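You operate a simulated robot arm through the tools that you are given. There is no shell and no other tool.

You run a simulated robot arm. Do the job below in one go: nothing can be reset, and whatever is moved stays where it is left.

JOB
Wipe the slide shelf clean and close the chiller up.
Fine: push the shelf and the wide drawer in, switch the lamp off, leave the knob; beige cloth, back on the long counter. What is to be rubbed or washed off counts as gone when no trace of it is left.

It is judged by the outcome, as a careful person would: the job done as asked, and still so three seconds after it is handed in. It fails if anything else is knocked over, pushed out of place, dropped, spilled or broken. Flat cloth is picked up by pressing the open fingertips on it (5 to 10 N) and closing them slowly along it; thin cloth reads only 2 to 8 mm in the jaws.

ROBOT AND FRAMES
A 7-joint arm with a three-finger gripper, fixed in place. Base frame: the origin is at the foot of the arm, x ahead of it, y to its left, z up; the work surface is at about z = 1104. Lengths are in mm, angles in rad, forces in N, time in s.
Its first joint turns from -2.897 to 2.897 rad. Payload 2.69 kg.
Tool frame: the origin (TCP) lies between the finger pads and is the grasp point; the fingertips stand 30 mm ahead of it; z points along the fingers, y is the line along which they close. The gripper opens to 128 mm. The gripper's body begins 117 mm behind the TCP.
Orientation is that of the tool frame in the base frame, as a unit quaternion [x, y, z, w]. With the fingers straight down and closing along the base's y, the tool's x points along the base's -x, its y along +y and its z along -z.

CONTROLS
- The arm moves only by the tool nudge_tool. Its argument "increments" is a list of rows, each a list of 3 entries, a list of its own where there are three numbers: the shift along the base's x, y, z in mm, then the turn, a rotation vector about the base's x, y, z in rad, then the gripper command, from -1 (fully open) to 1 (shut), values between in proportion. In form: [[[dx, dy, dz], [ax, ay, az], hand], ...]. A call has 1 to 20 rows; each row is the pose to reach, as a shift and turn from the pose commanded when the call began. A row lasts 0.2 s, in which the tool goes at most 50 mm and 0.15 rad; a call with a longer step from one row to the next is refused whole, and so is a gripper value outside its range. A pose out of reach is approached as far as the arm can. The call stops where the force on the tool passes 50 N (or 10 N more than at its start, if that is more) or the arm is blocked; 0.2 s more then pass. The fingers move at their own pace and stop on an object; they squeeze with about 39 N. The grip force told is the motor's: it shows also when the fingers shut on nothing. Time passes only in rows, and 0.2 s behind the last, so rows that repeat a pose let the fingers close. The reply holds the time, the measured pose of the TCP, the force on the tool along the base axes, the opening and the grip force, in the units named above and with some noise, with the torque about the TCP (base axes, N m) and any sound that the robot's microphone picked up.
- Cameras (640 x 400 px; columns grow to the right, rows downward): "scene" is fixed at [220.4, 501, 1840.4]; the picture's right is [-0.72, -0.70, 0.00], its down [-0.46, 0.48, -0.75] and it looks along [0.52, -0.54, -0.66] (base axes); focal length 296 px, centre (320, 200). "wrist" rides on the gripper at [58, 54, -131] in the tool frame; the picture's right is [-0.68, 0.74, 0.00], its down [-0.62, -0.57, -0.55] and it looks along [-0.40, -0.37, 0.84] (tool axes); focal length 234 px, centre (320, 200). There is no depth. A picture from a camera that has moved, and an enlarged one, comes with that camera's place and axes in the base frame and with its lens.
- snapshot(camera): a new picture of that camera. No time passes.
- move_column(by): slides the trunk up (or, below 0, down) by that many mm; the arm rides with it, the base frame stays. It gives what a move gives, with no picture.
- zoom(camera, box): a new picture of the part [left, top, right, bottom] of that camera's present view, enlarged. No time passes.
- close_job(): hands the job in; it is judged then, once.

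Places have to be worked out from the pictures, the camera data and where the tool is seen. Open the gripper and draw the arm clear of the work before you hand the job in, unless the task says otherwise.

The tools are called after "Call:" by a JSON object that holds its "name" and its "arguments". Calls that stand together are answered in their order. nudge_tool: Moves the arm, as the interface text tells. Its arguments: {"type":"object","properties":{"increments":{"type":"array","items":{"type":"array"}}},"required":["increments"]} The other tools are called the same way: move_column (by) slides the trunk up or down; snapshot (camera) takes a picture; zoom (camera, box) takes an enlarged picture of a part of a camera's view; close_job () hands the job in.

At the start:

```text
t: 0.0
tool_pos: [595.4, -291.5, 1531.9]
tool_rot: [0.0, 1.0, 0.0, 0.0]
contact_force: [0.3, 0.2, -0.9]
torque: [0.0, -0.02, -0.03]
finger_gap: 128.0
grip_force: 0.0
trunk travel left (down, up): [-275.0, 75.0]
```

scene: 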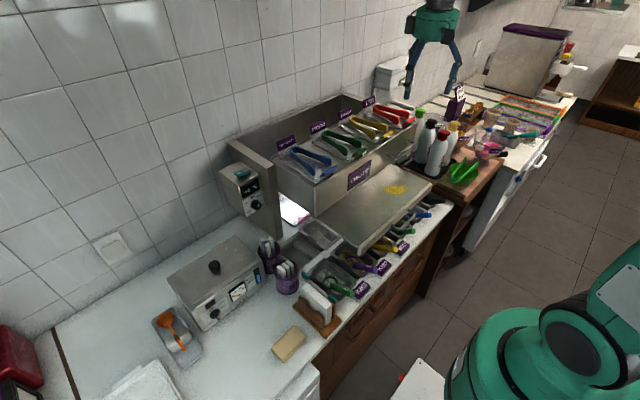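
wrist: 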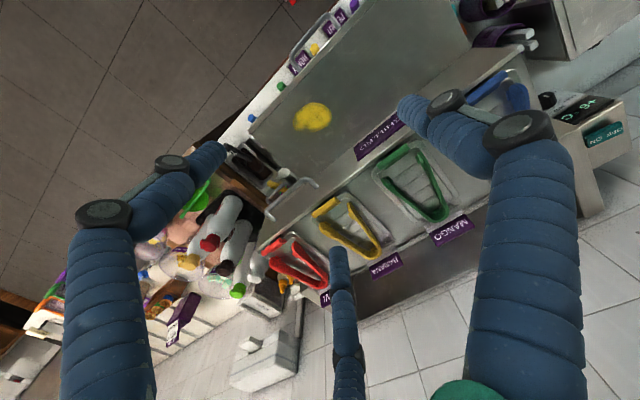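

The pictures show a chiller with a slide shelf bearing a yellow stain, and a beige folded thing on the long counter. I take enlarged pictures to make out the details.

Call:
{"name": "zoom", "arguments": {"camera": "scene", "box": [220, 80, 460, 230]}}

Call:
{"name": "zoom", "arguments": {"camera": "scene", "box": [140, 210, 400, 380]}}

Call:
{"name": "zoom", "arguments": {"camera": "scene", "box": [210, 140, 330, 240]}}

Call:
{"name": "zoom", "arguments": {"camera": "wrist", "box": [240, 0, 640, 250]}}

```text
2.67 times, centred on (340, 155) of scene
camera zoom: at [220.4, 501.0, 1840.4], right [-0.72, -0.7, 0.0], down [-0.46, 0.48, -0.75], along [0.52, -0.54, -0.66], focal length 789 px, centre (267, 320)
```

zoom: 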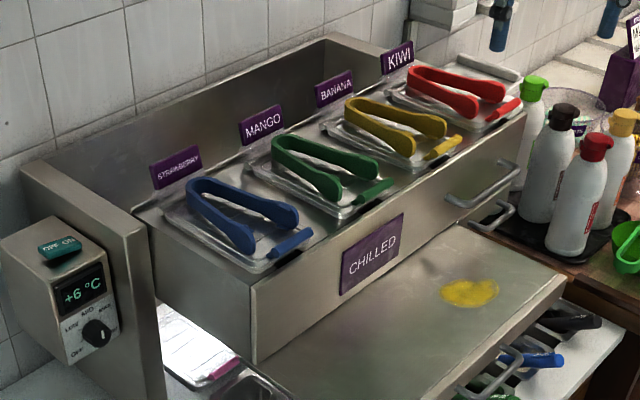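

```text
2.35 times, centred on (270, 295) of scene
camera zoom: at [220.4, 501.0, 1840.4], right [-0.72, -0.7, 0.0], down [-0.46, 0.48, -0.75], along [0.52, -0.54, -0.66], focal length 696 px, centre (438, -24)
```

zoom: 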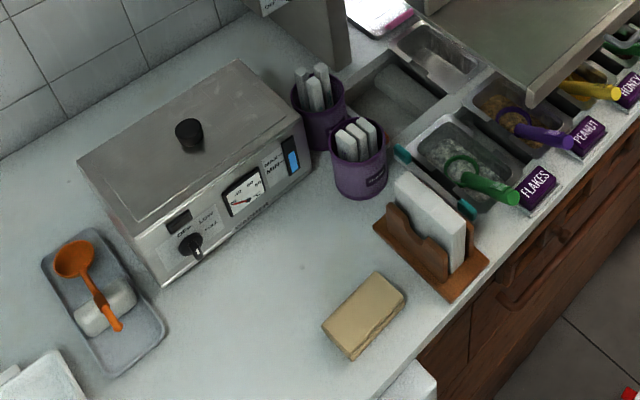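

```text
4.00 times, centred on (270, 190) of scene
camera zoom: at [220.4, 501.0, 1840.4], right [-0.72, -0.7, 0.0], down [-0.46, 0.48, -0.75], along [0.52, -0.54, -0.66], focal length 1184 px, centre (520, 240)
```

zoom: 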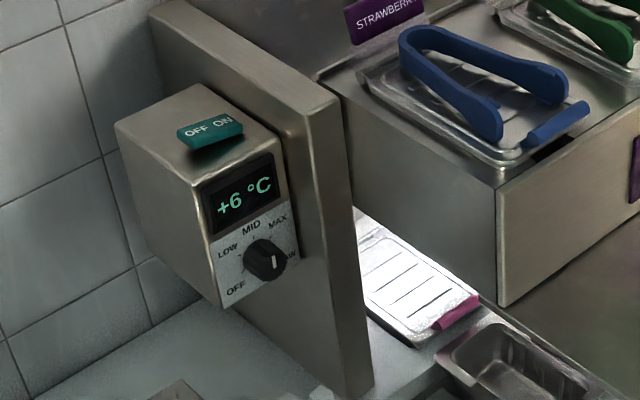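

```text
1.60 times, centred on (440, 125) of wrist
camera zoom: at [535.3, -237.9, 1662.4], right [0.68, 0.74, 0.0], down [0.62, -0.57, 0.55], along [0.4, -0.37, -0.84], focal length 375 px, centre (128, 320)
```

zoom: 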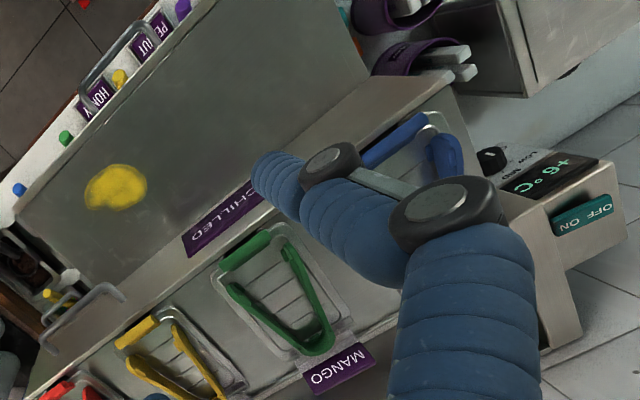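

I look closer at the handles, the front edge of the shelf and the region around the cloth.

Call:
{"name": "zoom", "arguments": {"camera": "scene", "box": [360, 110, 470, 210]}}

Call:
{"name": "zoom", "arguments": {"camera": "scene", "box": [300, 170, 460, 300]}}

Call:
{"name": "zoom", "arguments": {"camera": "scene", "box": [220, 280, 380, 400]}}

Call:
{"name": "zoom", "arguments": {"camera": "wrist", "box": [210, 0, 450, 200]}}

```text
4.00 times, centred on (415, 160) of scene
camera zoom: at [220.4, 501.0, 1840.4], right [-0.72, -0.7, 0.0], down [-0.46, 0.48, -0.75], along [0.52, -0.54, -0.66], focal length 1184 px, centre (-60, 360)
```

zoom: 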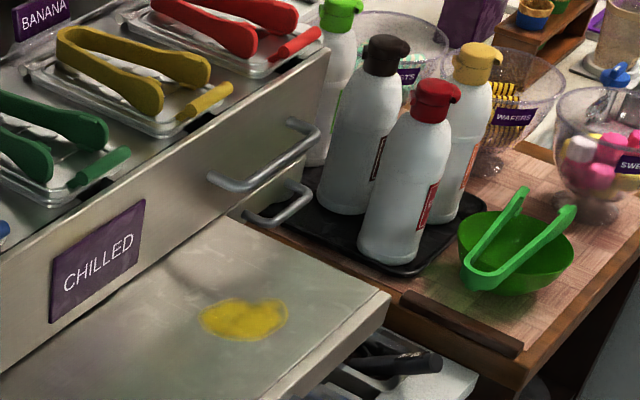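

```text
3.08 times, centred on (380, 235) of scene
camera zoom: at [220.4, 501.0, 1840.4], right [-0.72, -0.7, 0.0], down [-0.46, 0.48, -0.75], along [0.52, -0.54, -0.66], focal length 910 px, centre (135, 92)
```

zoom: 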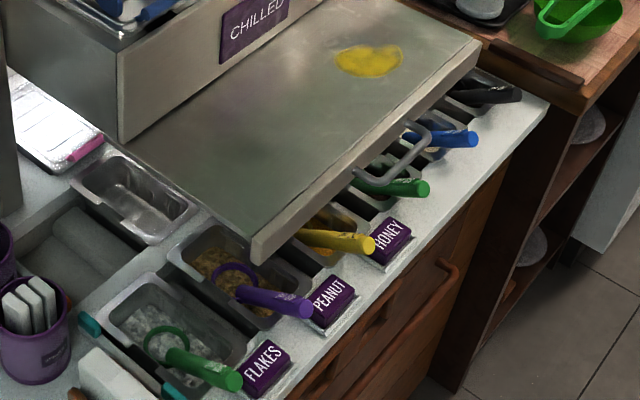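

```text
3.33 times, centred on (300, 340) of scene
camera zoom: at [220.4, 501.0, 1840.4], right [-0.72, -0.7, 0.0], down [-0.46, 0.48, -0.75], along [0.52, -0.54, -0.66], focal length 986 px, centre (387, -267)
```

zoom: 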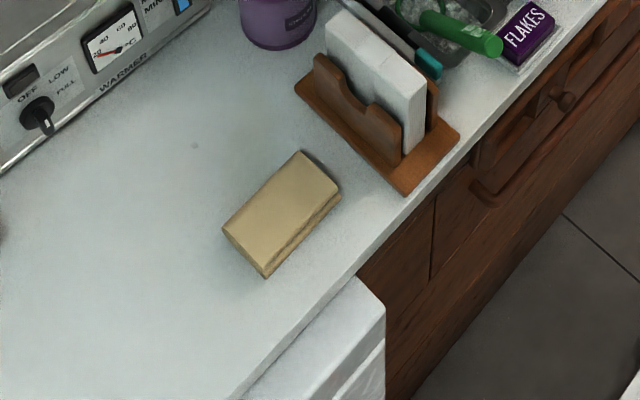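

```text
2.00 times, centred on (330, 100) of wrist
camera zoom: at [535.3, -237.9, 1662.4], right [0.68, 0.74, 0.0], down [0.62, -0.57, 0.55], along [0.4, -0.37, -0.84], focal length 468 px, centre (300, 400)
```

zoom: 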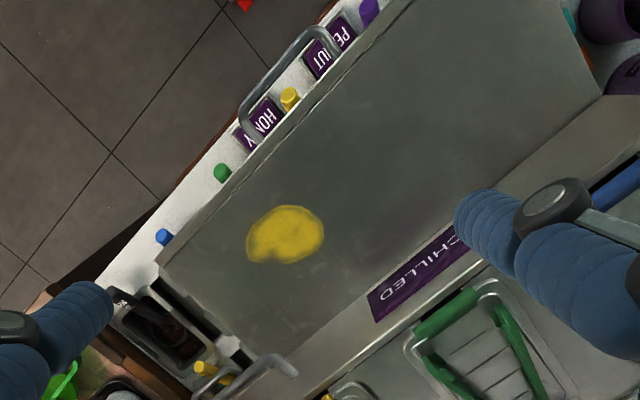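

Triangulating: the shelf's top is about z=1130, its front edge at x≈538, spanning y≈-460..0. The stain is near (616,-328), the cloth is about 45x76 mm at (481,338), and the rocker is on the box to the left of the chiller. I move left at height to get more wrist views.

Call:
{"name": "nudge_tool", "arguments": {"increments": [[[0, 45, 0], [0, 0, 0], -1], [[0, 90, 0], [0, 0, 0], -1], [[0, 135, 0], [0, 0, 0], -1], [[0, 180, 0], [0, 0, 0], -1], [[0, 225, 0], [0, 0, 0], -1], [[0, 270, 0], [0, 0, 0], -1], [[0, 300, 0], [0, 0, 0], -1], [[0, 320, 0], [0, 0, 0], -1]]}}

Call:
{"name": "snapshot", "arguments": {"camera": "wrist"}}

Call:
{"name": "snapshot", "arguments": {"camera": "scene"}}

```text
t: 1.8
tool_pos: [595.8, 26.7, 1531.3]
tool_rot: [-0.001, 1.0, 0.0, 0.0]
contact_force: [-1.3, 0.6, -0.4]
torque: [0.02, -0.02, 0.02]
finger_gap: 127.9
grip_force: 0.0
trunk travel left (down, up): [-275.0, 75.0]
```

```text
taken
camera wrist: at [536.7, 81.4, 1663.0], right [0.68, 0.74, 0.0], down [0.62, -0.57, 0.55], along [0.4, -0.37, -0.84], focal length 234 px, centre (320, 200)
```

wrist: 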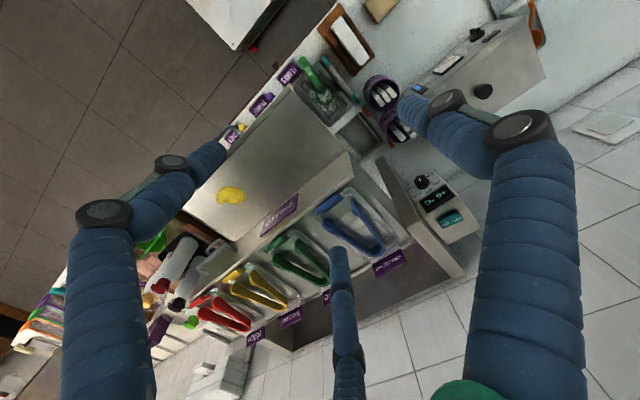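

```text
taken
```

scene: 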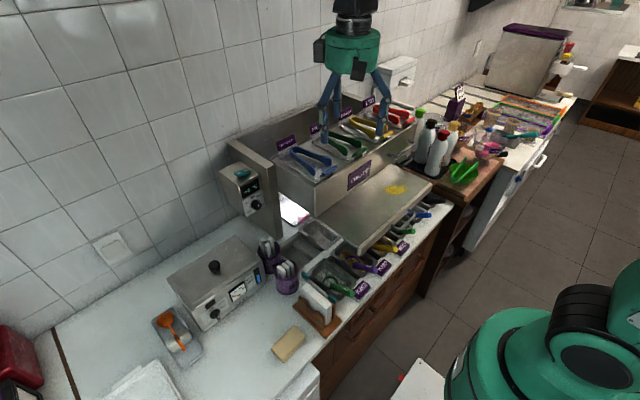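

The rocker triangulates to about (1000,80,1223), further away than I first thought. I zoom in the wrist view for exact positions.

Call:
{"name": "zoom", "arguments": {"camera": "wrist", "box": [170, 50, 410, 200]}}

Call:
{"name": "zoom", "arguments": {"camera": "wrist", "box": [330, 130, 490, 230]}}

Call:
{"name": "zoom", "arguments": {"camera": "wrist", "box": [180, 200, 460, 375]}}

Call:
{"name": "zoom", "arguments": {"camera": "wrist", "box": [260, 0, 500, 150]}}

```text
2.67 times, centred on (290, 125) of wrist
camera zoom: at [536.7, 81.4, 1663.0], right [0.68, 0.74, 0.0], down [0.62, -0.57, 0.55], along [0.4, -0.37, -0.84], focal length 624 px, centre (400, 400)
```

zoom: 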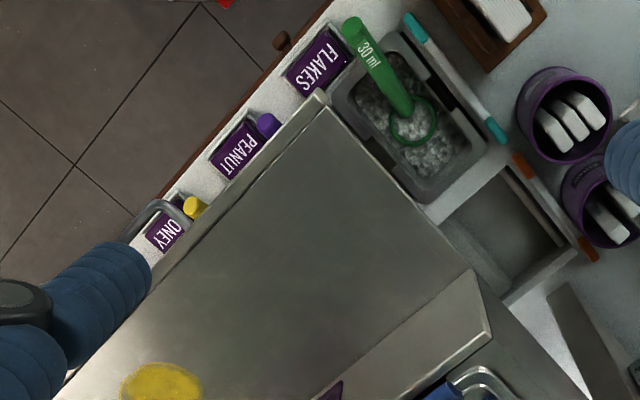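

```text
4.00 times, centred on (410, 180) of wrist
camera zoom: at [536.7, 81.4, 1663.0], right [0.68, 0.74, 0.0], down [0.62, -0.57, 0.55], along [0.4, -0.37, -0.84], focal length 937 px, centre (-40, 280)
```

zoom: 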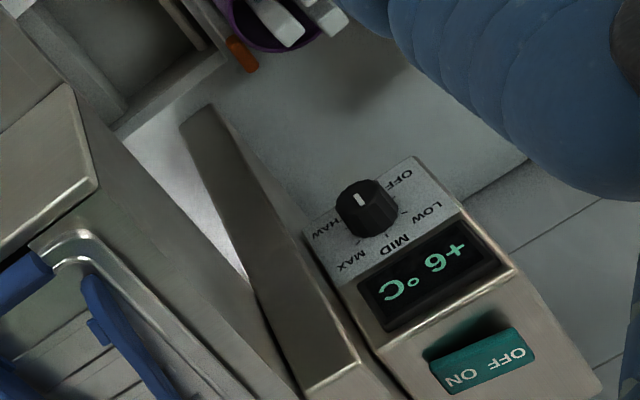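

```text
2.29 times, centred on (320, 288) of wrist
camera zoom: at [536.7, 81.4, 1663.0], right [0.68, 0.74, 0.0], down [0.62, -0.57, 0.55], along [0.4, -0.37, -0.84], focal length 535 px, centre (320, 0)
```

zoom: 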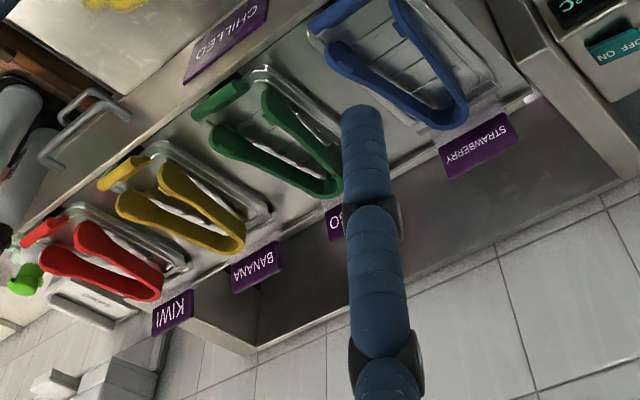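

```text
2.67 times, centred on (380, 75) of wrist
camera zoom: at [536.7, 81.4, 1663.0], right [0.68, 0.74, 0.0], down [0.62, -0.57, 0.55], along [0.4, -0.37, -0.84], focal length 624 px, centre (160, 533)
```

zoom: 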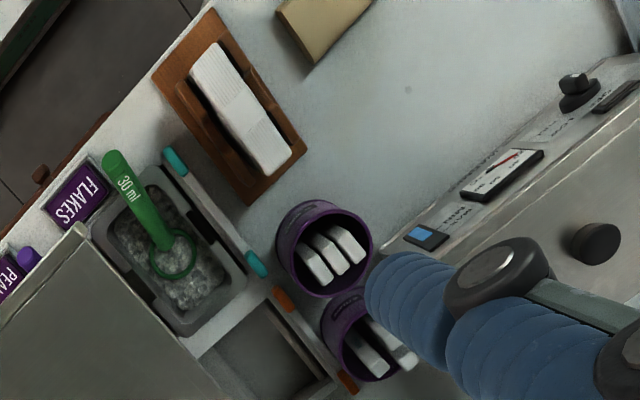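

Cross-checking both cameras, the long counter is at about z≈880, the shelf top about 1100, and the drawer front is at x≈728 with top z≈1263. The chiller's side panel front is at x≈907. I first push the wide drawer in, so that all of the shelf can be seen, and begin by going in front of it with closed fingers.

Call:
{"name": "nudge_tool", "arguments": {"increments": [[[0, -45, 0], [0, 0, 0], 1], [[0, -90, 0], [0, 0, 0], 1], [[0, -135, 0], [0, 0, 0], 1], [[10, -180, 0], [0, 0, 0], 1], [[20, -225, 0], [0, 0, 0], 1], [[30, -270, 0], [0, 0, 0], 1], [[40, -315, 0], [0, 0, 0], 1], [[50, -360, 0], [0, 0, 0], 1], [[50, -367, -40], [0, 0, 0], 1], [[50, -367, -85], [0, 0, 0], 1], [[50, -367, -130], [0, 0, 0], 1], [[50, -367, -175], [0, 0, 0], 1], [[50, -367, -220], [0, 0, 0], 1], [[50, -367, -260], [0, 0, 0], 1], [[50, -367, -285], [0, 0, 0], 1], [[50, -367, -295], [0, 0, 0], 1]]}}

Call:
{"name": "snapshot", "arguments": {"camera": "wrist"}}

Call:
{"name": "snapshot", "arguments": {"camera": "scene"}}

```text
t: 5.2
tool_pos: [645.1, -339.5, 1238.2]
tool_rot: [0.0, 1.0, 0.0, 0.0]
contact_force: [0.6, -0.6, 0.5]
torque: [0.0, 0.02, 0.0]
finger_gap: 2.2
grip_force: 31.4
trunk travel left (down, up): [-275.0, 75.0]
```

```text
taken
camera wrist: at [585.9, -284.5, 1368.8], right [0.68, 0.74, 0.0], down [0.62, -0.57, 0.55], along [0.4, -0.37, -0.84], focal length 234 px, centre (320, 200)
```

wrist: 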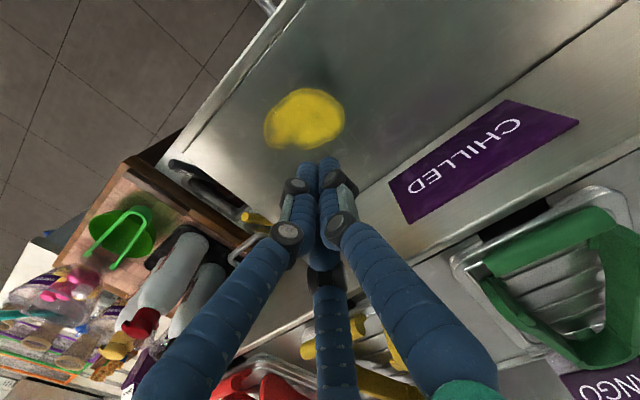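

```text
taken
```

scene: 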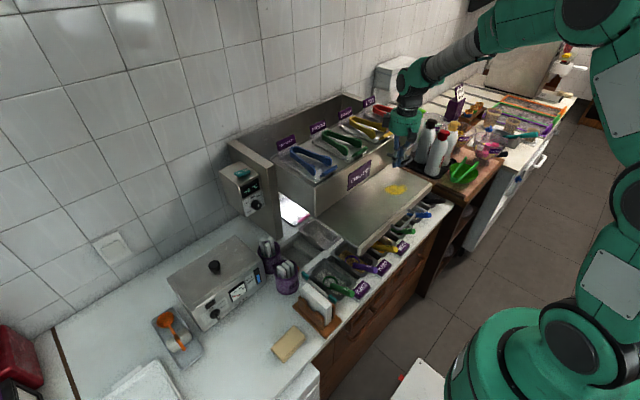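

The tool stands in front of the drawer between tag and handle. I now approach and push slowly in +x.

Call:
{"name": "nudge_tool", "arguments": {"increments": [[[15, 0, -10], [0, 0, 0], 1], [[30, 0, -10], [0, 0, 0], 1], [[45, 0, -10], [0, 0, 0], 1], [[58, 0, -10], [0, 0, 0], 1], [[66, 0, -10], [0, 0, 0], 1], [[72, 0, -10], [0, 0, 0], 1], [[78, 0, -10], [0, 0, 0], 1], [[84, 0, -10], [0, 0, 0], 1], [[90, 0, -10], [0, 0, 0], 1], [[96, 0, -10], [0, 0, 0], 1], [[102, 0, -10], [0, 0, 0], 1]]}}

Call:
{"name": "snapshot", "arguments": {"camera": "scene"}}

Call:
{"name": "snapshot", "arguments": {"camera": "wrist"}}

```text
t: 7.6
tool_pos: [747.3, -339.8, 1226.8]
tool_rot: [0.0, 1.0, 0.0, 0.0]
contact_force: [0.0, 0.3, -0.1]
torque: [0.0, -0.04, -0.01]
finger_gap: 1.9
grip_force: 31.4
trunk travel left (down, up): [-275.0, 75.0]
```

```text
taken
```

scene: 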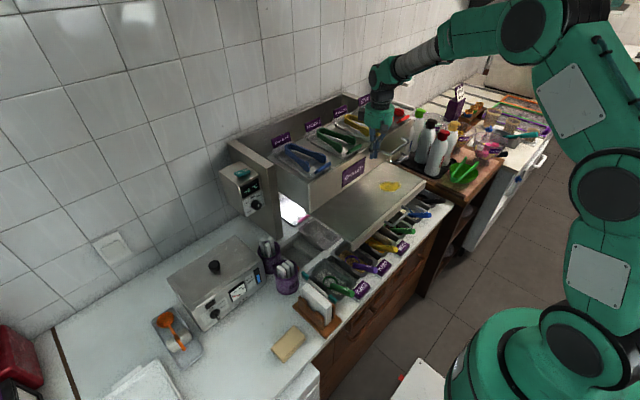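

```text
taken
camera wrist: at [688.2, -284.5, 1357.8], right [0.68, 0.74, 0.0], down [0.62, -0.57, 0.55], along [0.4, -0.37, -0.84], focal length 234 px, centre (320, 200)
```

wrist: 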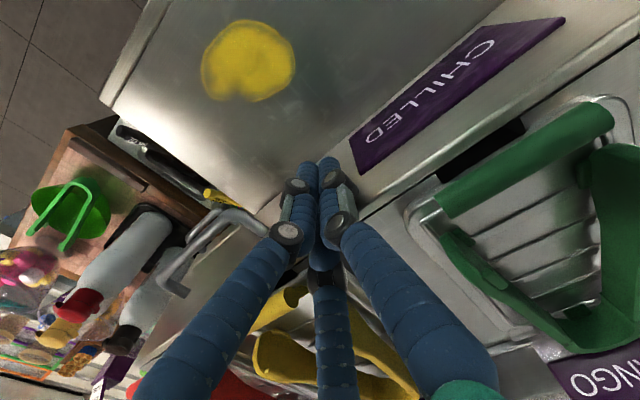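

The drawer is moving, but the stain also seems to have shifted; I zoom to see whether the shelf moved with it.

Call:
{"name": "zoom", "arguments": {"camera": "scene", "box": [300, 170, 460, 300]}}

Call:
{"name": "zoom", "arguments": {"camera": "scene", "box": [220, 80, 460, 230]}}

```text
3.08 times, centred on (380, 235) of scene
camera zoom: at [220.4, 501.0, 1840.4], right [-0.72, -0.7, 0.0], down [-0.46, 0.48, -0.75], along [0.52, -0.54, -0.66], focal length 910 px, centre (135, 92)
```

zoom: 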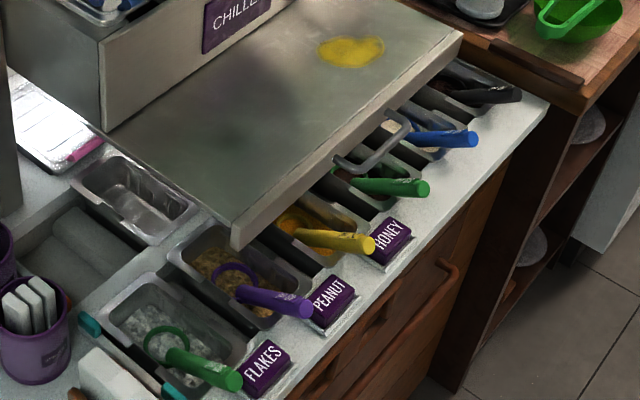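

```text
2.67 times, centred on (340, 155) of scene
camera zoom: at [220.4, 501.0, 1840.4], right [-0.72, -0.7, 0.0], down [-0.46, 0.48, -0.75], along [0.52, -0.54, -0.66], focal length 789 px, centre (267, 320)
```

zoom: 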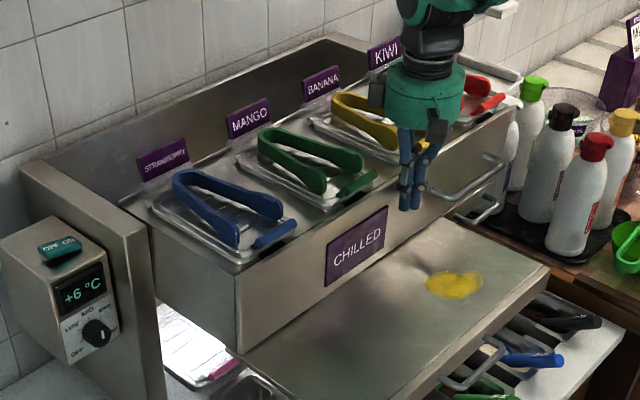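

The shelf rides with the drawer (it slides out from under it), so pushing the drawer first gains nothing; wiping strokes along y will not move it. I back off, rise, and go over to the cloth.

Call:
{"name": "nudge_tool", "arguments": {"increments": [[[-15, 0, 0], [0, 0, 0], 1], [[-45, 0, 0], [0, 0, 0], 1], [[-70, 0, 20], [0, 0, 0], 1], [[-90, 0, 60], [0, 0, 0], 1], [[-110, 0, 105], [0, 0, 0], 1], [[-130, 0, 150], [0, 0, 0], 1], [[-140, 0, 195], [0, 0, 0], 1], [[-150, 0, 240], [0, 0, 0], 1], [[-150, 20, 280], [0, 0, 0], 1], [[-150, 65, 290], [0, 0, 0], 1], [[-150, 110, 290], [0, 0, 0], 1], [[-150, 158, 290], [0, 0, 0], 1], [[-150, 206, 290], [0, 0, 0], 1], [[-150, 254, 290], [0, 0, 0], 1], [[-150, 302, 290], [0, 0, 0], 1], [[-150, 350, 290], [0, 0, 0], 1], [[-155, 398, 290], [0, 0, 0], 1], [[-165, 446, 290], [0, 0, 0], 1], [[-175, 494, 290], [0, 0, 0], 1], [[-180, 540, 290], [0, 0, 0], 1]]}}

Call:
{"name": "nudge_tool", "arguments": {"increments": [[[0, 40, 0], [0, 0, 0.15], -1], [[0, 83, 0], [0, 0, 0.3], -1], [[0, 83, 0], [0, 0, 0.45], -1], [[0, 83, 0], [0, 0, 0.6], -1], [[0, 83, 0], [0, 0, 0.75], -1], [[0, 83, 0], [0, 0, 0.9], -1], [[0, 83, 0], [0, 0, 1.05], -1], [[0, 83, 0], [0, 0, 1.2], -1], [[0, 83, 0], [0, 0, 1.35], -1], [[0, 83, 0], [0, 0, 1.5], -1], [[0, 83, 0], [0, 0, 1.5708], -1], [[0, 83, 0], [0, 0, 1.5708], -1]]}}

Call:
{"name": "snapshot", "arguments": {"camera": "wrist"}}

Call:
{"name": "snapshot", "arguments": {"camera": "scene"}}

```text
t: 11.8
tool_pos: [568.2, 199.4, 1516.5]
tool_rot: [0.0, 1.0, 0.0, 0.0]
contact_force: [0.0, 0.5, -0.4]
torque: [-0.03, -0.01, 0.0]
finger_gap: 2.2
grip_force: 31.6
trunk travel left (down, up): [-275.0, 75.0]
```

```text
t: 14.4
tool_pos: [564.9, 283.9, 1515.8]
tool_rot: [0.707, -0.707, 0.0, -0.001]
contact_force: [0.1, -0.5, 0.2]
torque: [-0.01, 0.01, -0.01]
finger_gap: 127.8
grip_force: 0.1
trunk travel left (down, up): [-275.0, 75.0]
```

```text
taken
camera wrist: at [512.2, 226.5, 1647.7], right [-0.74, 0.68, 0.0], down [0.56, 0.62, 0.55], along [0.37, 0.4, -0.84], focal length 234 px, centre (320, 200)
```

wrist: 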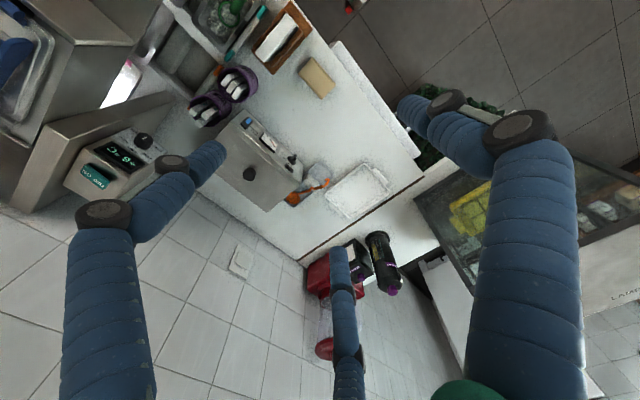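

```text
taken
```

scene: 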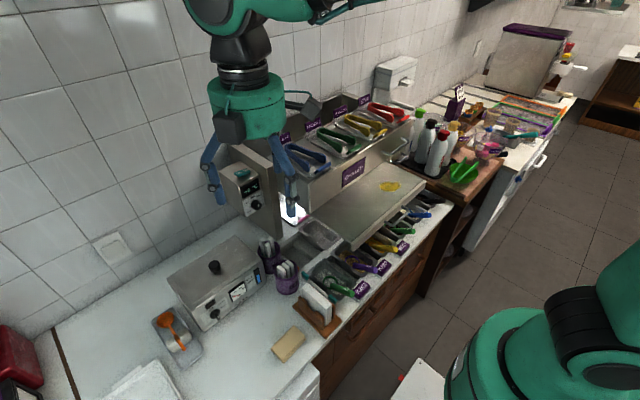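

The gripper is over the cloth with its jaws closing along x. I zoom on the cloth to fix its place.

Call:
{"name": "zoom", "arguments": {"camera": "wrist", "box": [240, 20, 400, 120]}}

Call:
{"name": "zoom", "arguments": {"camera": "scene", "box": [240, 300, 336, 360]}}

```text
4.00 times, centred on (320, 70) of wrist
camera zoom: at [512.2, 226.5, 1647.7], right [-0.74, 0.68, 0.0], down [0.56, 0.62, 0.55], along [0.37, 0.4, -0.84], focal length 937 px, centre (320, 720)
```

zoom: 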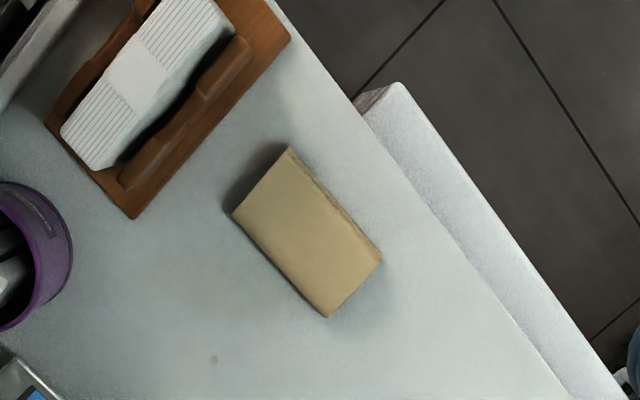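

```text
6.67 times, centred on (288, 330) of scene
camera zoom: at [220.4, 501.0, 1840.4], right [-0.72, -0.7, 0.0], down [-0.46, 0.48, -0.75], along [0.52, -0.54, -0.66], focal length 1973 px, centre (533, -667)
```

zoom: 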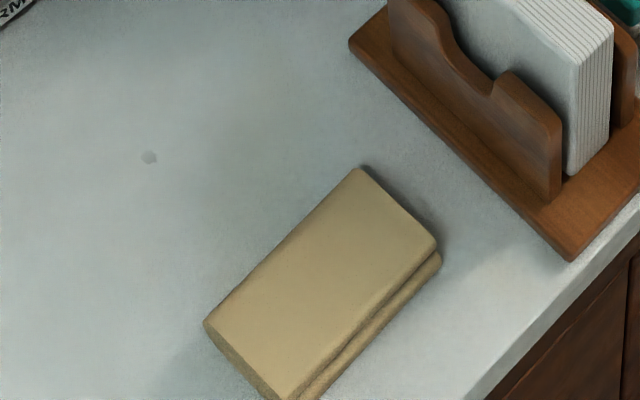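

The cloth centre is near (574,277), 57x97 mm, with the top somewhere at z 860–890. I lower the trunk by 220 mm to get close and look again.

Call:
{"name": "move_column", "arguments": {"by": -220}}

Call:
{"name": "snapshot", "arguments": {"camera": "wrist"}}

Call:
{"name": "snapshot", "arguments": {"camera": "scene"}}

```text
t: 16.7
tool_pos: [564.4, 283.2, 1296.2]
tool_rot: [-0.707, 0.707, 0.0, 0.0]
contact_force: [-0.2, 0.4, 0.1]
torque: [0.0, -0.01, -0.01]
finger_gap: 128.2
grip_force: 0.0
trunk travel left (down, up): [-55.0, 295.0]
```

```text
taken
camera wrist: at [512.0, 226.5, 1428.0], right [-0.74, 0.68, 0.0], down [0.57, 0.62, 0.55], along [0.37, 0.4, -0.84], focal length 234 px, centre (320, 200)
```

wrist: 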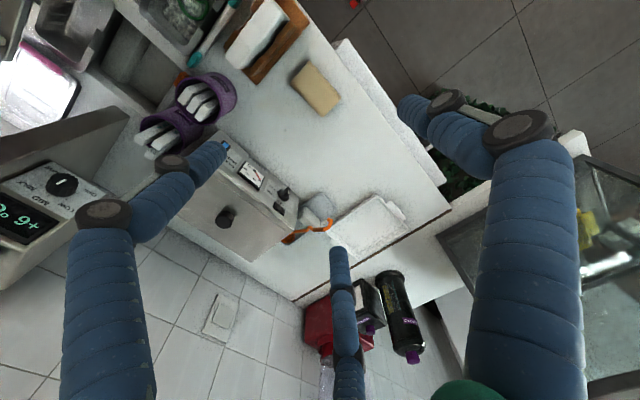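

```text
taken
```

scene: 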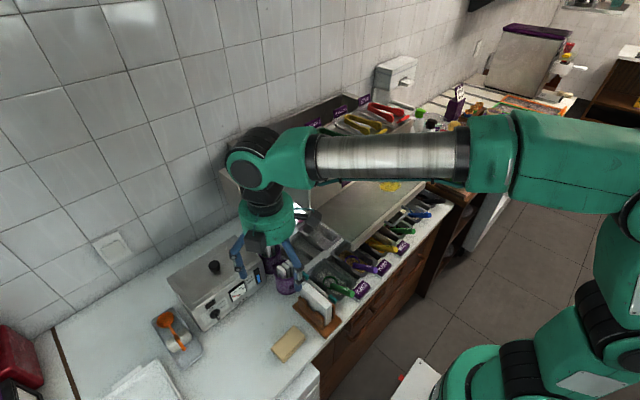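

The cloth is centred at about (567,274). I descend halfway and look again.

Call:
{"name": "nudge_tool", "arguments": {"increments": [[[0, -3, -45], [0, 0, 0], -1], [[2, -6, -90], [0, 0, 0], -1], [[3, -9, -135], [0, 0, 0], -1], [[3, -9, -180], [0, 0, 0], -1], [[3, -9, -225], [0, 0, 0], -1], [[3, -9, -260], [0, 0, 0], -1]]}}

Call:
{"name": "snapshot", "arguments": {"camera": "wrist"}}

Call:
{"name": "zoom", "arguments": {"camera": "scene", "box": [200, 250, 360, 350]}}

```text
t: 18.1
tool_pos: [569.2, 276.3, 1036.2]
tool_rot: [-0.707, 0.708, 0.0, 0.0]
contact_force: [0.2, -0.2, -0.1]
torque: [0.01, -0.02, -0.02]
finger_gap: 127.9
grip_force: 0.1
trunk travel left (down, up): [-55.0, 295.0]
```

```text
taken
camera wrist: at [515.1, 218.3, 1167.0], right [-0.74, 0.68, 0.0], down [0.57, 0.62, 0.55], along [0.37, 0.4, -0.84], focal length 234 px, centre (320, 200)
```

wrist: 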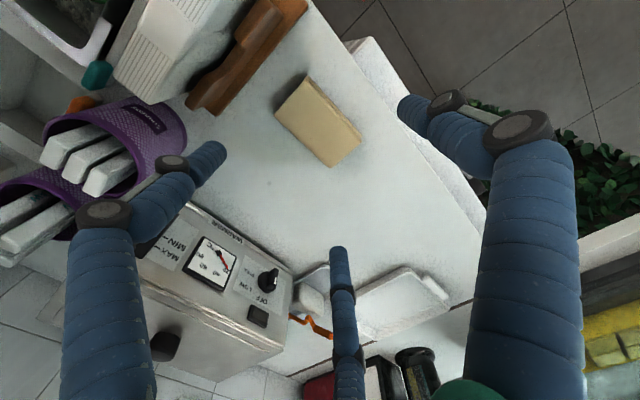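

```text
4.00 times, centred on (280, 300) of scene
camera zoom: at [220.4, 501.0, 1840.4], right [-0.72, -0.7, 0.0], down [-0.46, 0.48, -0.75], along [0.52, -0.54, -0.66], focal length 1184 px, centre (480, -200)
```

zoom: 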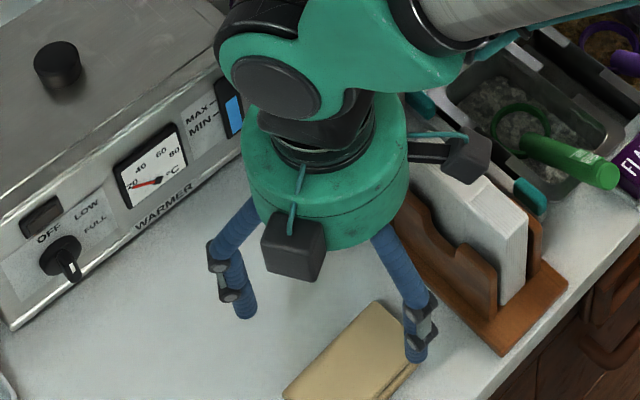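

The cloth's top centre is at about (566,272,888). I descend around it with open jaws, slowly near the end, to find the counter.

Call:
{"name": "nudge_tool", "arguments": {"increments": [[[-3, -4, -40], [0, 0, 0], -0.5], [[-3, -4, -80], [0, 0, 0], -0.3], [[-3, -4, -105], [0, 0, 0], -0.3], [[-3, -4, -115], [0, 0, 0], -0.3], [[-3, -4, -120], [0, 0, 0], -0.3], [[-3, -4, -125], [0, 0, 0], -0.3], [[-3, -4, -125], [0, 0, 0], -0.3]]}}

Call:
{"name": "snapshot", "arguments": {"camera": "wrist"}}

Call:
{"name": "zoom", "arguments": {"camera": "scene", "box": [240, 310, 336, 370]}}

```text
t: 19.7
tool_pos: [567.7, 271.8, 911.2]
tool_rot: [-0.707, 0.707, -0.001, -0.001]
contact_force: [1.0, -0.4, -0.5]
torque: [0.01, 0.02, 0.0]
finger_gap: 83.2
grip_force: 0.1
trunk travel left (down, up): [-55.0, 295.0]
```

```text
taken
camera wrist: at [513.0, 213.8, 1042.7], right [-0.74, 0.68, 0.0], down [0.57, 0.62, 0.55], along [0.37, 0.4, -0.84], focal length 234 px, centre (320, 200)
```

wrist: 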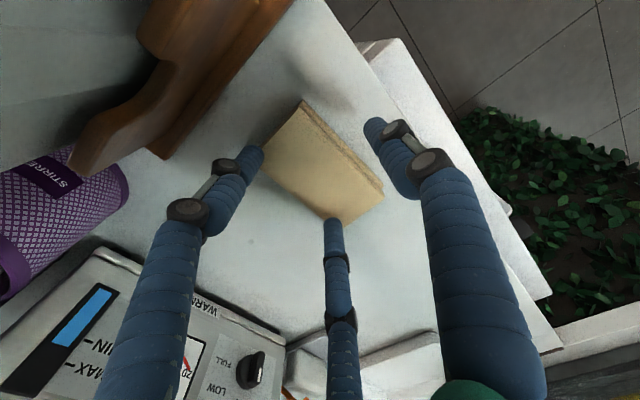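

```text
6.67 times, centred on (288, 340) of scene
camera zoom: at [220.4, 501.0, 1840.4], right [-0.72, -0.7, 0.0], down [-0.46, 0.48, -0.75], along [0.52, -0.54, -0.66], focal length 1973 px, centre (533, -733)
```

zoom: 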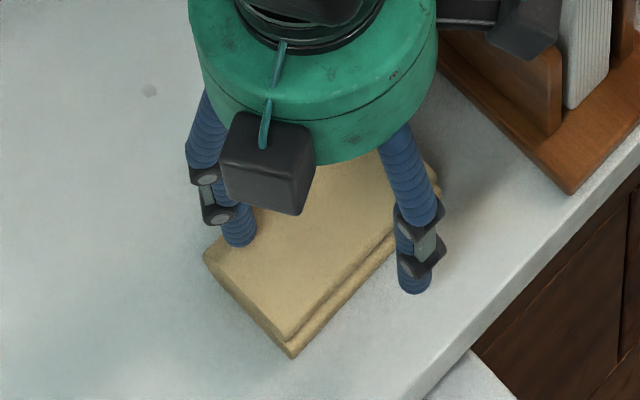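

The jaws (83 mm open) straddle the cloth with no contact yet. I lower in small steps to find the counter.

Call:
{"name": "nudge_tool", "arguments": {"increments": [[[-2, 0, -2], [0, 0, 0], -0.3], [[-2, 0, -4], [0, 0, 0], -0.3], [[-2, 0, -6], [0, 0, 0], -0.3], [[-2, 0, -8], [0, 0, 0], -0.3]]}}

```text
t: 20.7
tool_pos: [563.5, 272.9, 904.5]
tool_rot: [-0.707, 0.707, -0.001, 0.001]
contact_force: [-1.1, 0.9, 4.5]
torque: [0.12, -0.16, 0.02]
finger_gap: 83.6
grip_force: 0.9
trunk travel left (down, up): [-55.0, 295.0]
```

A light contact (4.5 N) at TCP z≈904.5 marks counter or cloth edge. I raise 2 mm and close the jaws gradually.

Call:
{"name": "nudge_tool", "arguments": {"increments": [[[2, 0, 3], [0, 0, 0], -0.2], [[2, 0, 3], [0, 0, 0], -0.1], [[2, 0, 3], [0, 0, 0], 0], [[2, 0, 3], [0, 0, 0], 0.1], [[2, 0, 3], [0, 0, 0], 0.2], [[2, 0, 3], [0, 0, 0], 0.2]]}}

Call:
{"name": "snapshot", "arguments": {"camera": "wrist"}}

Call:
{"name": "zoom", "arguments": {"camera": "scene", "box": [240, 310, 336, 370]}}

```text
t: 22.1
tool_pos: [566.1, 271.5, 907.6]
tool_rot: [0.708, -0.707, -0.001, -0.001]
contact_force: [1.7, -1.1, 5.8]
torque: [-0.04, -0.2, 0.01]
finger_gap: 53.2
grip_force: 1.2
trunk travel left (down, up): [-55.0, 295.0]
```

```text
taken
camera wrist: at [511.8, 213.7, 1038.6], right [-0.74, 0.68, 0.0], down [0.57, 0.62, 0.55], along [0.37, 0.4, -0.84], focal length 234 px, centre (320, 200)
```

wrist: 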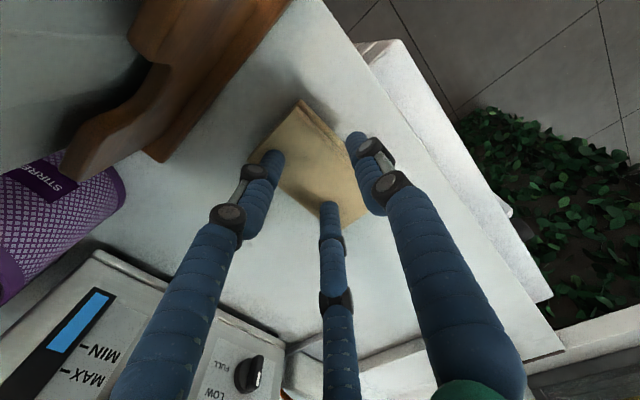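

```text
6.67 times, centred on (288, 340) of scene
camera zoom: at [220.4, 501.0, 1840.4], right [-0.72, -0.7, 0.0], down [-0.46, 0.48, -0.75], along [0.52, -0.54, -0.66], focal length 1973 px, centre (533, -733)
```

zoom: 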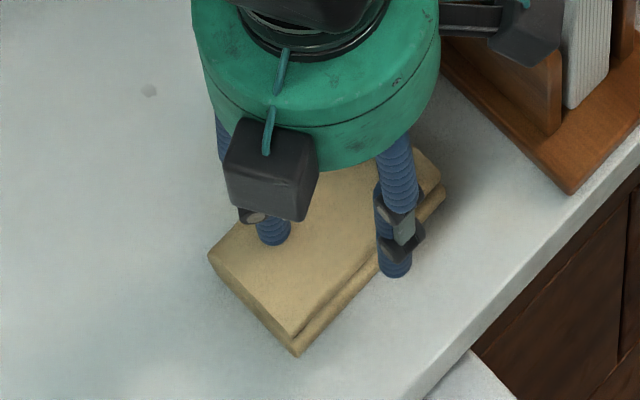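

The jaws have reached the cloth's edges. I keep closing to grip it.

Call:
{"name": "nudge_tool", "arguments": {"increments": [[[0, 0, 0], [0, 0, 0], 0.3], [[0, 0, 0], [0, 0, 0], 0.4], [[0, 0, 0], [0, 0, 0], 0.5], [[0, 0, 0], [0, 0, 0], 0.6], [[0, 0, 0], [0, 0, 0], 0.6]]}}

Call:
{"name": "snapshot", "arguments": {"camera": "wrist"}}

Call:
{"name": "zoom", "arguments": {"camera": "scene", "box": [240, 310, 336, 370]}}

```text
t: 23.3
tool_pos: [565.3, 271.0, 907.1]
tool_rot: [0.708, -0.707, 0.001, 0.0]
contact_force: [0.8, 0.3, 5.2]
torque: [-0.02, -0.03, 0.0]
finger_gap: 23.3
grip_force: 0.1
trunk travel left (down, up): [-55.0, 295.0]
```

```text
taken
camera wrist: at [511.4, 213.7, 1038.1], right [-0.74, 0.68, 0.0], down [0.57, 0.62, 0.55], along [0.37, 0.4, -0.84], focal length 234 px, centre (320, 200)
```

wrist: 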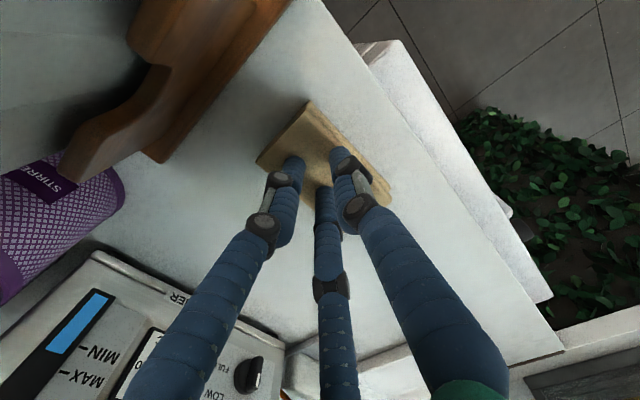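

```text
6.67 times, centred on (288, 340) of scene
camera zoom: at [220.4, 501.0, 1840.4], right [-0.72, -0.7, 0.0], down [-0.46, 0.48, -0.75], along [0.52, -0.54, -0.66], focal length 1973 px, centre (533, -733)
```

zoom: 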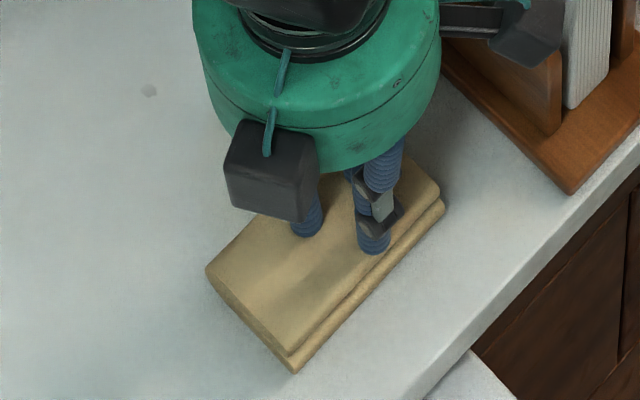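

The fingertips are in fact resting on top of the flat cloth (top z≈877), pressing 5 N. Following the stated method, I reopen a bit, press slightly harder and close slowly along it.

Call:
{"name": "nudge_tool", "arguments": {"increments": [[[0, 0, 2], [0, 0, 0], 0.4], [[0, 0, 2], [0, 0, 0], 0.2], [[0, 0, 0], [0, 0, 0], 0.2], [[0, 0, -1.5], [0, 0, 0], 0.2], [[0, 0, -1.5], [0, 0, 0], 0.2]]}}

```text
t: 24.5
tool_pos: [565.9, 270.1, 907.8]
tool_rot: [0.707, -0.707, 0.001, 0.0]
contact_force: [-2.4, -4.4, 16.4]
torque: [-0.09, -0.07, -0.05]
finger_gap: 51.8
grip_force: 0.6
trunk travel left (down, up): [-55.0, 295.0]
```

16 N is too much; I ease by 1.5 mm and then close slowly while watching the force.

Call:
{"name": "nudge_tool", "arguments": {"increments": [[[0, 0, 1.3], [0, 0, 0], 0.2], [[0, 0, 1.3], [0, 0, 0], 0.25], [[0, 0, 1.3], [0, 0, 0], 0.3]]}}

```text
t: 25.3
tool_pos: [565.4, 270.6, 908.1]
tool_rot: [0.707, -0.707, 0.0, -0.001]
contact_force: [4.8, -0.1, 14.0]
torque: [0.04, -0.27, -0.07]
finger_gap: 45.4
grip_force: 0.5
trunk travel left (down, up): [-55.0, 295.0]
```

Still 14 N; I ease another 1.2 mm and continue closing slowly.

Call:
{"name": "nudge_tool", "arguments": {"increments": [[[0, 0, 1.2], [0, 0, 0], 0.3], [[0, 0, 1.2], [0, 0, 0], 0.35], [[0, 0, 1.2], [0, 0, 0], 0.4]]}}

```text
t: 26.1
tool_pos: [565.5, 270.2, 907.7]
tool_rot: [0.707, -0.707, -0.001, -0.001]
contact_force: [0.1, 0.9, 6.5]
torque: [0.08, -0.12, 0.03]
finger_gap: 40.8
grip_force: 1.6
trunk travel left (down, up): [-55.0, 295.0]
```

6.5 N is in the right range; I close slowly on to shut.

Call:
{"name": "nudge_tool", "arguments": {"increments": [[[0, 0, 0], [0, 0, 0], 0.45], [[0, 0, 0], [0, 0, 0], 0.5], [[0, 0, 0], [0, 0, 0], 0.55], [[0, 0, 0], [0, 0, 0], 0.6], [[0, 0, 0], [0, 0, 0], 0.65], [[0, 0, 0], [0, 0, 0], 0.7], [[0, 0, 0], [0, 0, 0], 0.75], [[0, 0, 0], [0, 0, 0], 0.8], [[0, 0, 0], [0, 0, 0], 0.85], [[0, 0, 0], [0, 0, 0], 0.9], [[0, 0, 0], [0, 0, 0], 0.95], [[0, 0, 0], [0, 0, 0], 1], [[0, 0, 0], [0, 0, 0], 1], [[0, 0, 0], [0, 0, 0], 1]]}}

Call:
{"name": "snapshot", "arguments": {"camera": "wrist"}}

Call:
{"name": "zoom", "arguments": {"camera": "scene", "box": [240, 310, 336, 370]}}

```text
t: 29.1
tool_pos: [565.7, 270.2, 908.5]
tool_rot: [-0.707, 0.707, 0.0, 0.0]
contact_force: [0.0, 0.4, -0.2]
torque: [-0.01, 0.01, 0.03]
finger_gap: 2.1
grip_force: 32.0
trunk travel left (down, up): [-55.0, 295.0]
```

```text
taken
camera wrist: at [511.8, 213.1, 1039.2], right [-0.74, 0.68, 0.0], down [0.57, 0.62, 0.55], along [0.37, 0.4, -0.84], focal length 234 px, centre (320, 200)
```

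wrist: 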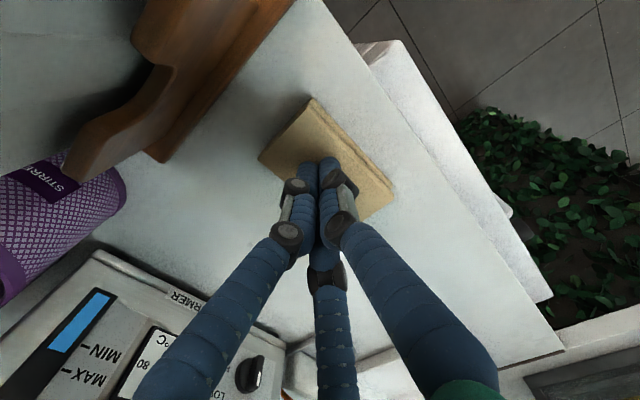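

```text
6.67 times, centred on (288, 340) of scene
camera zoom: at [220.4, 501.0, 1840.4], right [-0.72, -0.7, 0.0], down [-0.46, 0.48, -0.75], along [0.52, -0.54, -0.66], focal length 1973 px, centre (533, -733)
```

zoom: 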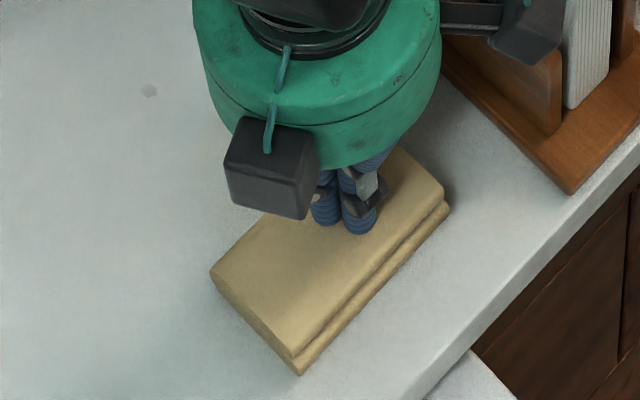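

The gap reads 2.1, the same as empty. I lift 25 mm to check whether the cloth comes along.

Call:
{"name": "nudge_tool", "arguments": {"increments": [[[0, 0, 8], [0, 0, 0], 1], [[0, 0, 16], [0, 0, 0], 1], [[0, 0, 25], [0, 0, 0], 1]]}}

Call:
{"name": "zoom", "arguments": {"camera": "scene", "box": [240, 310, 336, 370]}}

```text
t: 29.9
tool_pos: [564.9, 269.8, 932.9]
tool_rot: [-0.707, 0.707, 0.0, 0.001]
contact_force: [0.2, 1.4, 0.9]
torque: [0.01, 0.02, 0.0]
finger_gap: 2.1
grip_force: 31.1
trunk travel left (down, up): [-55.0, 295.0]
```

```text
6.67 times, centred on (288, 340) of scene
camera zoom: at [220.4, 501.0, 1840.4], right [-0.72, -0.7, 0.0], down [-0.46, 0.48, -0.75], along [0.52, -0.54, -0.66], focal length 1973 px, centre (533, -733)
```

zoom: 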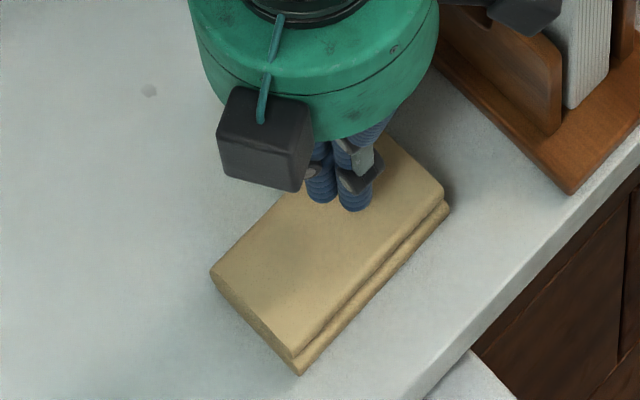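

The cloth stayed; it is a thick folded pad, so I should straddle it with the jaws wide. I rise, open, and locate it exactly.

Call:
{"name": "nudge_tool", "arguments": {"increments": [[[0, 0, 40], [0, 0, 0], 0], [[0, 0, 80], [0, 0, 0], -1], [[0, 0, 120], [0, 0, 0], -1], [[0, 0, 120], [0, 0, 0], -1]]}}

Call:
{"name": "zoom", "arguments": {"camera": "wrist", "box": [224, 50, 416, 170]}}

Call:
{"name": "zoom", "arguments": {"camera": "scene", "box": [248, 315, 328, 365]}}

```text
t: 30.9
tool_pos: [563.6, 270.5, 1052.3]
tool_rot: [0.708, -0.707, 0.0, -0.001]
contact_force: [-0.7, 0.0, -0.1]
torque: [0.03, 0.01, 0.0]
finger_gap: 128.1
grip_force: 0.1
trunk travel left (down, up): [-55.0, 295.0]
```

```text
3.33 times, centred on (320, 110) of wrist
camera zoom: at [509.0, 212.6, 1183.9], right [-0.74, 0.68, 0.0], down [0.57, 0.62, 0.55], along [0.37, 0.4, -0.84], focal length 781 px, centre (320, 500)
```

zoom: 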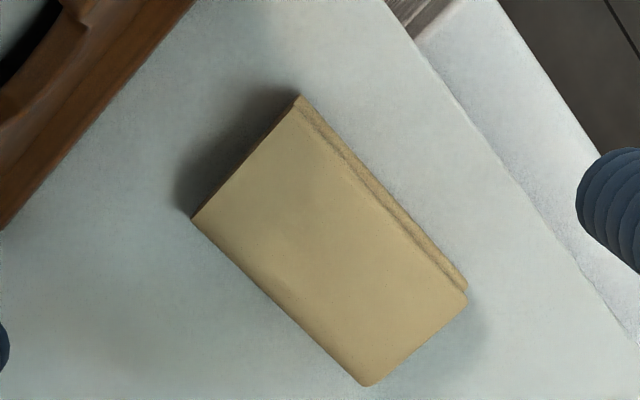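

```text
8.00 times, centred on (288, 340) of scene
camera zoom: at [220.4, 501.0, 1840.4], right [-0.72, -0.7, 0.0], down [-0.46, 0.48, -0.75], along [0.52, -0.54, -0.66], focal length 2367 px, centre (576, -920)
```

zoom: 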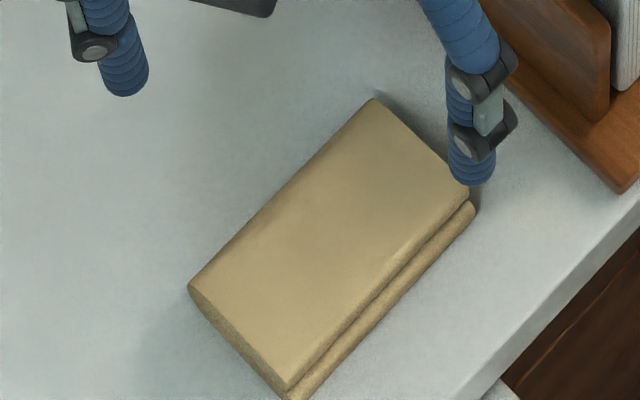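

The pad spans x 535–592, y 230–327; centre (563.5,279). The counter's front edge is at x≈495. I open to ~95 mm, centre at (565,279) and descend slowly to feel the counter.

Call:
{"name": "nudge_tool", "arguments": {"increments": [[[1, 8, -40], [0, 0, 0], -0.484], [[1, 8, -80], [0, 0, 0], -0.484], [[1, 8, -120], [0, 0, 0], -0.484], [[1, 8, -138], [0, 0, 0], -0.484], [[1, 8, -142], [0, 0, 0], -0.484], [[1, 8, -145], [0, 0, 0], -0.484], [[1, 8, -147], [0, 0, 0], -0.484]]}}

Call:
{"name": "snapshot", "arguments": {"camera": "wrist"}}

```text
t: 32.5
tool_pos: [567.6, 278.3, 905.9]
tool_rot: [0.708, -0.707, 0.0, 0.0]
contact_force: [0.4, 0.2, 0.0]
torque: [-0.03, 0.01, -0.04]
finger_gap: 94.8
grip_force: 0.0
trunk travel left (down, up): [-55.0, 295.0]
```

```text
taken
camera wrist: at [512.4, 220.9, 1036.8], right [-0.74, 0.68, 0.0], down [0.57, 0.62, 0.55], along [0.37, 0.4, -0.84], focal length 234 px, centre (320, 200)
```

wrist: 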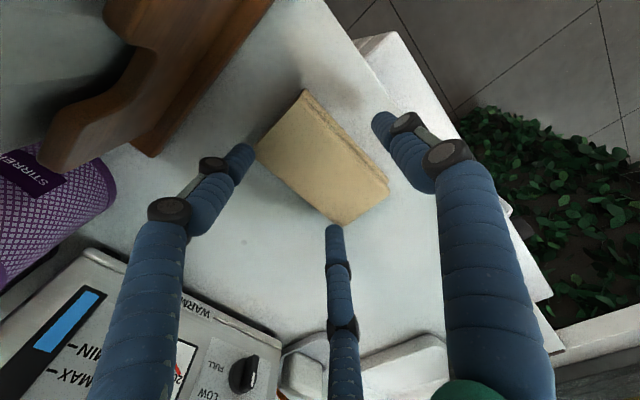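

No contact at z=906 here. I shift 5 mm in +x to centre and go on down in small steps.

Call:
{"name": "nudge_tool", "arguments": {"increments": [[[4, 0, 0], [0, 0, 0], -0.484], [[4, 0, -2], [0, 0, 0], -0.484], [[4, 0, -4], [0, 0, 0], -0.484], [[4, 0, -6], [0, 0, 0], -0.484]]}}

```text
t: 33.5
tool_pos: [571.4, 279.7, 900.7]
tool_rot: [0.707, -0.707, 0.0, -0.001]
contact_force: [-1.2, 2.1, 11.0]
torque: [0.35, -0.26, 0.07]
finger_gap: 99.3
grip_force: 2.9
trunk travel left (down, up): [-55.0, 295.0]
```

An 11 N contact at about (+24,+32) from the TCP, and the jaws were spread a little. I zoom to see which fingertip touches what.

Call:
{"name": "zoom", "arguments": {"camera": "wrist", "box": [208, 70, 432, 250]}}

Call:
{"name": "zoom", "arguments": {"camera": "scene", "box": [240, 310, 336, 370]}}

```text
2.22 times, centred on (320, 160) of wrist
camera zoom: at [517.2, 221.7, 1032.0], right [-0.74, 0.68, 0.0], down [0.56, 0.62, 0.55], along [0.37, 0.4, -0.83], focal length 520 px, centre (320, 289)
```

zoom: 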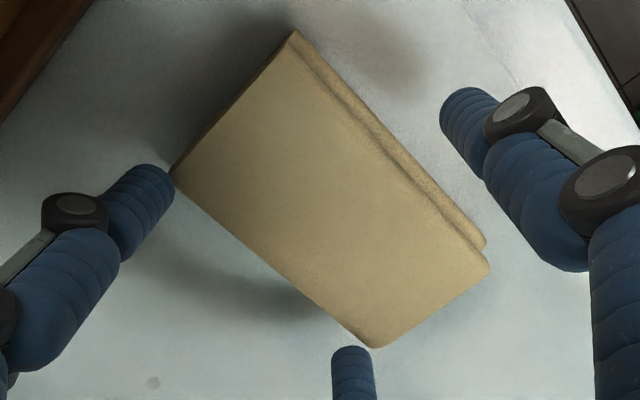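

```text
6.67 times, centred on (288, 340) of scene
camera zoom: at [220.4, 501.0, 1840.4], right [-0.72, -0.7, 0.0], down [-0.46, 0.48, -0.75], along [0.52, -0.54, -0.66], focal length 1973 px, centre (533, -733)
```

zoom: 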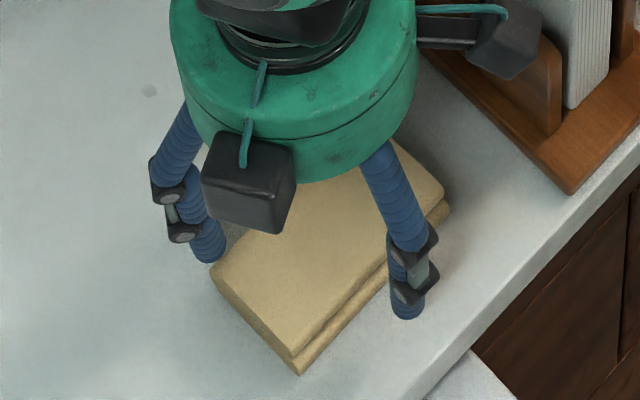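

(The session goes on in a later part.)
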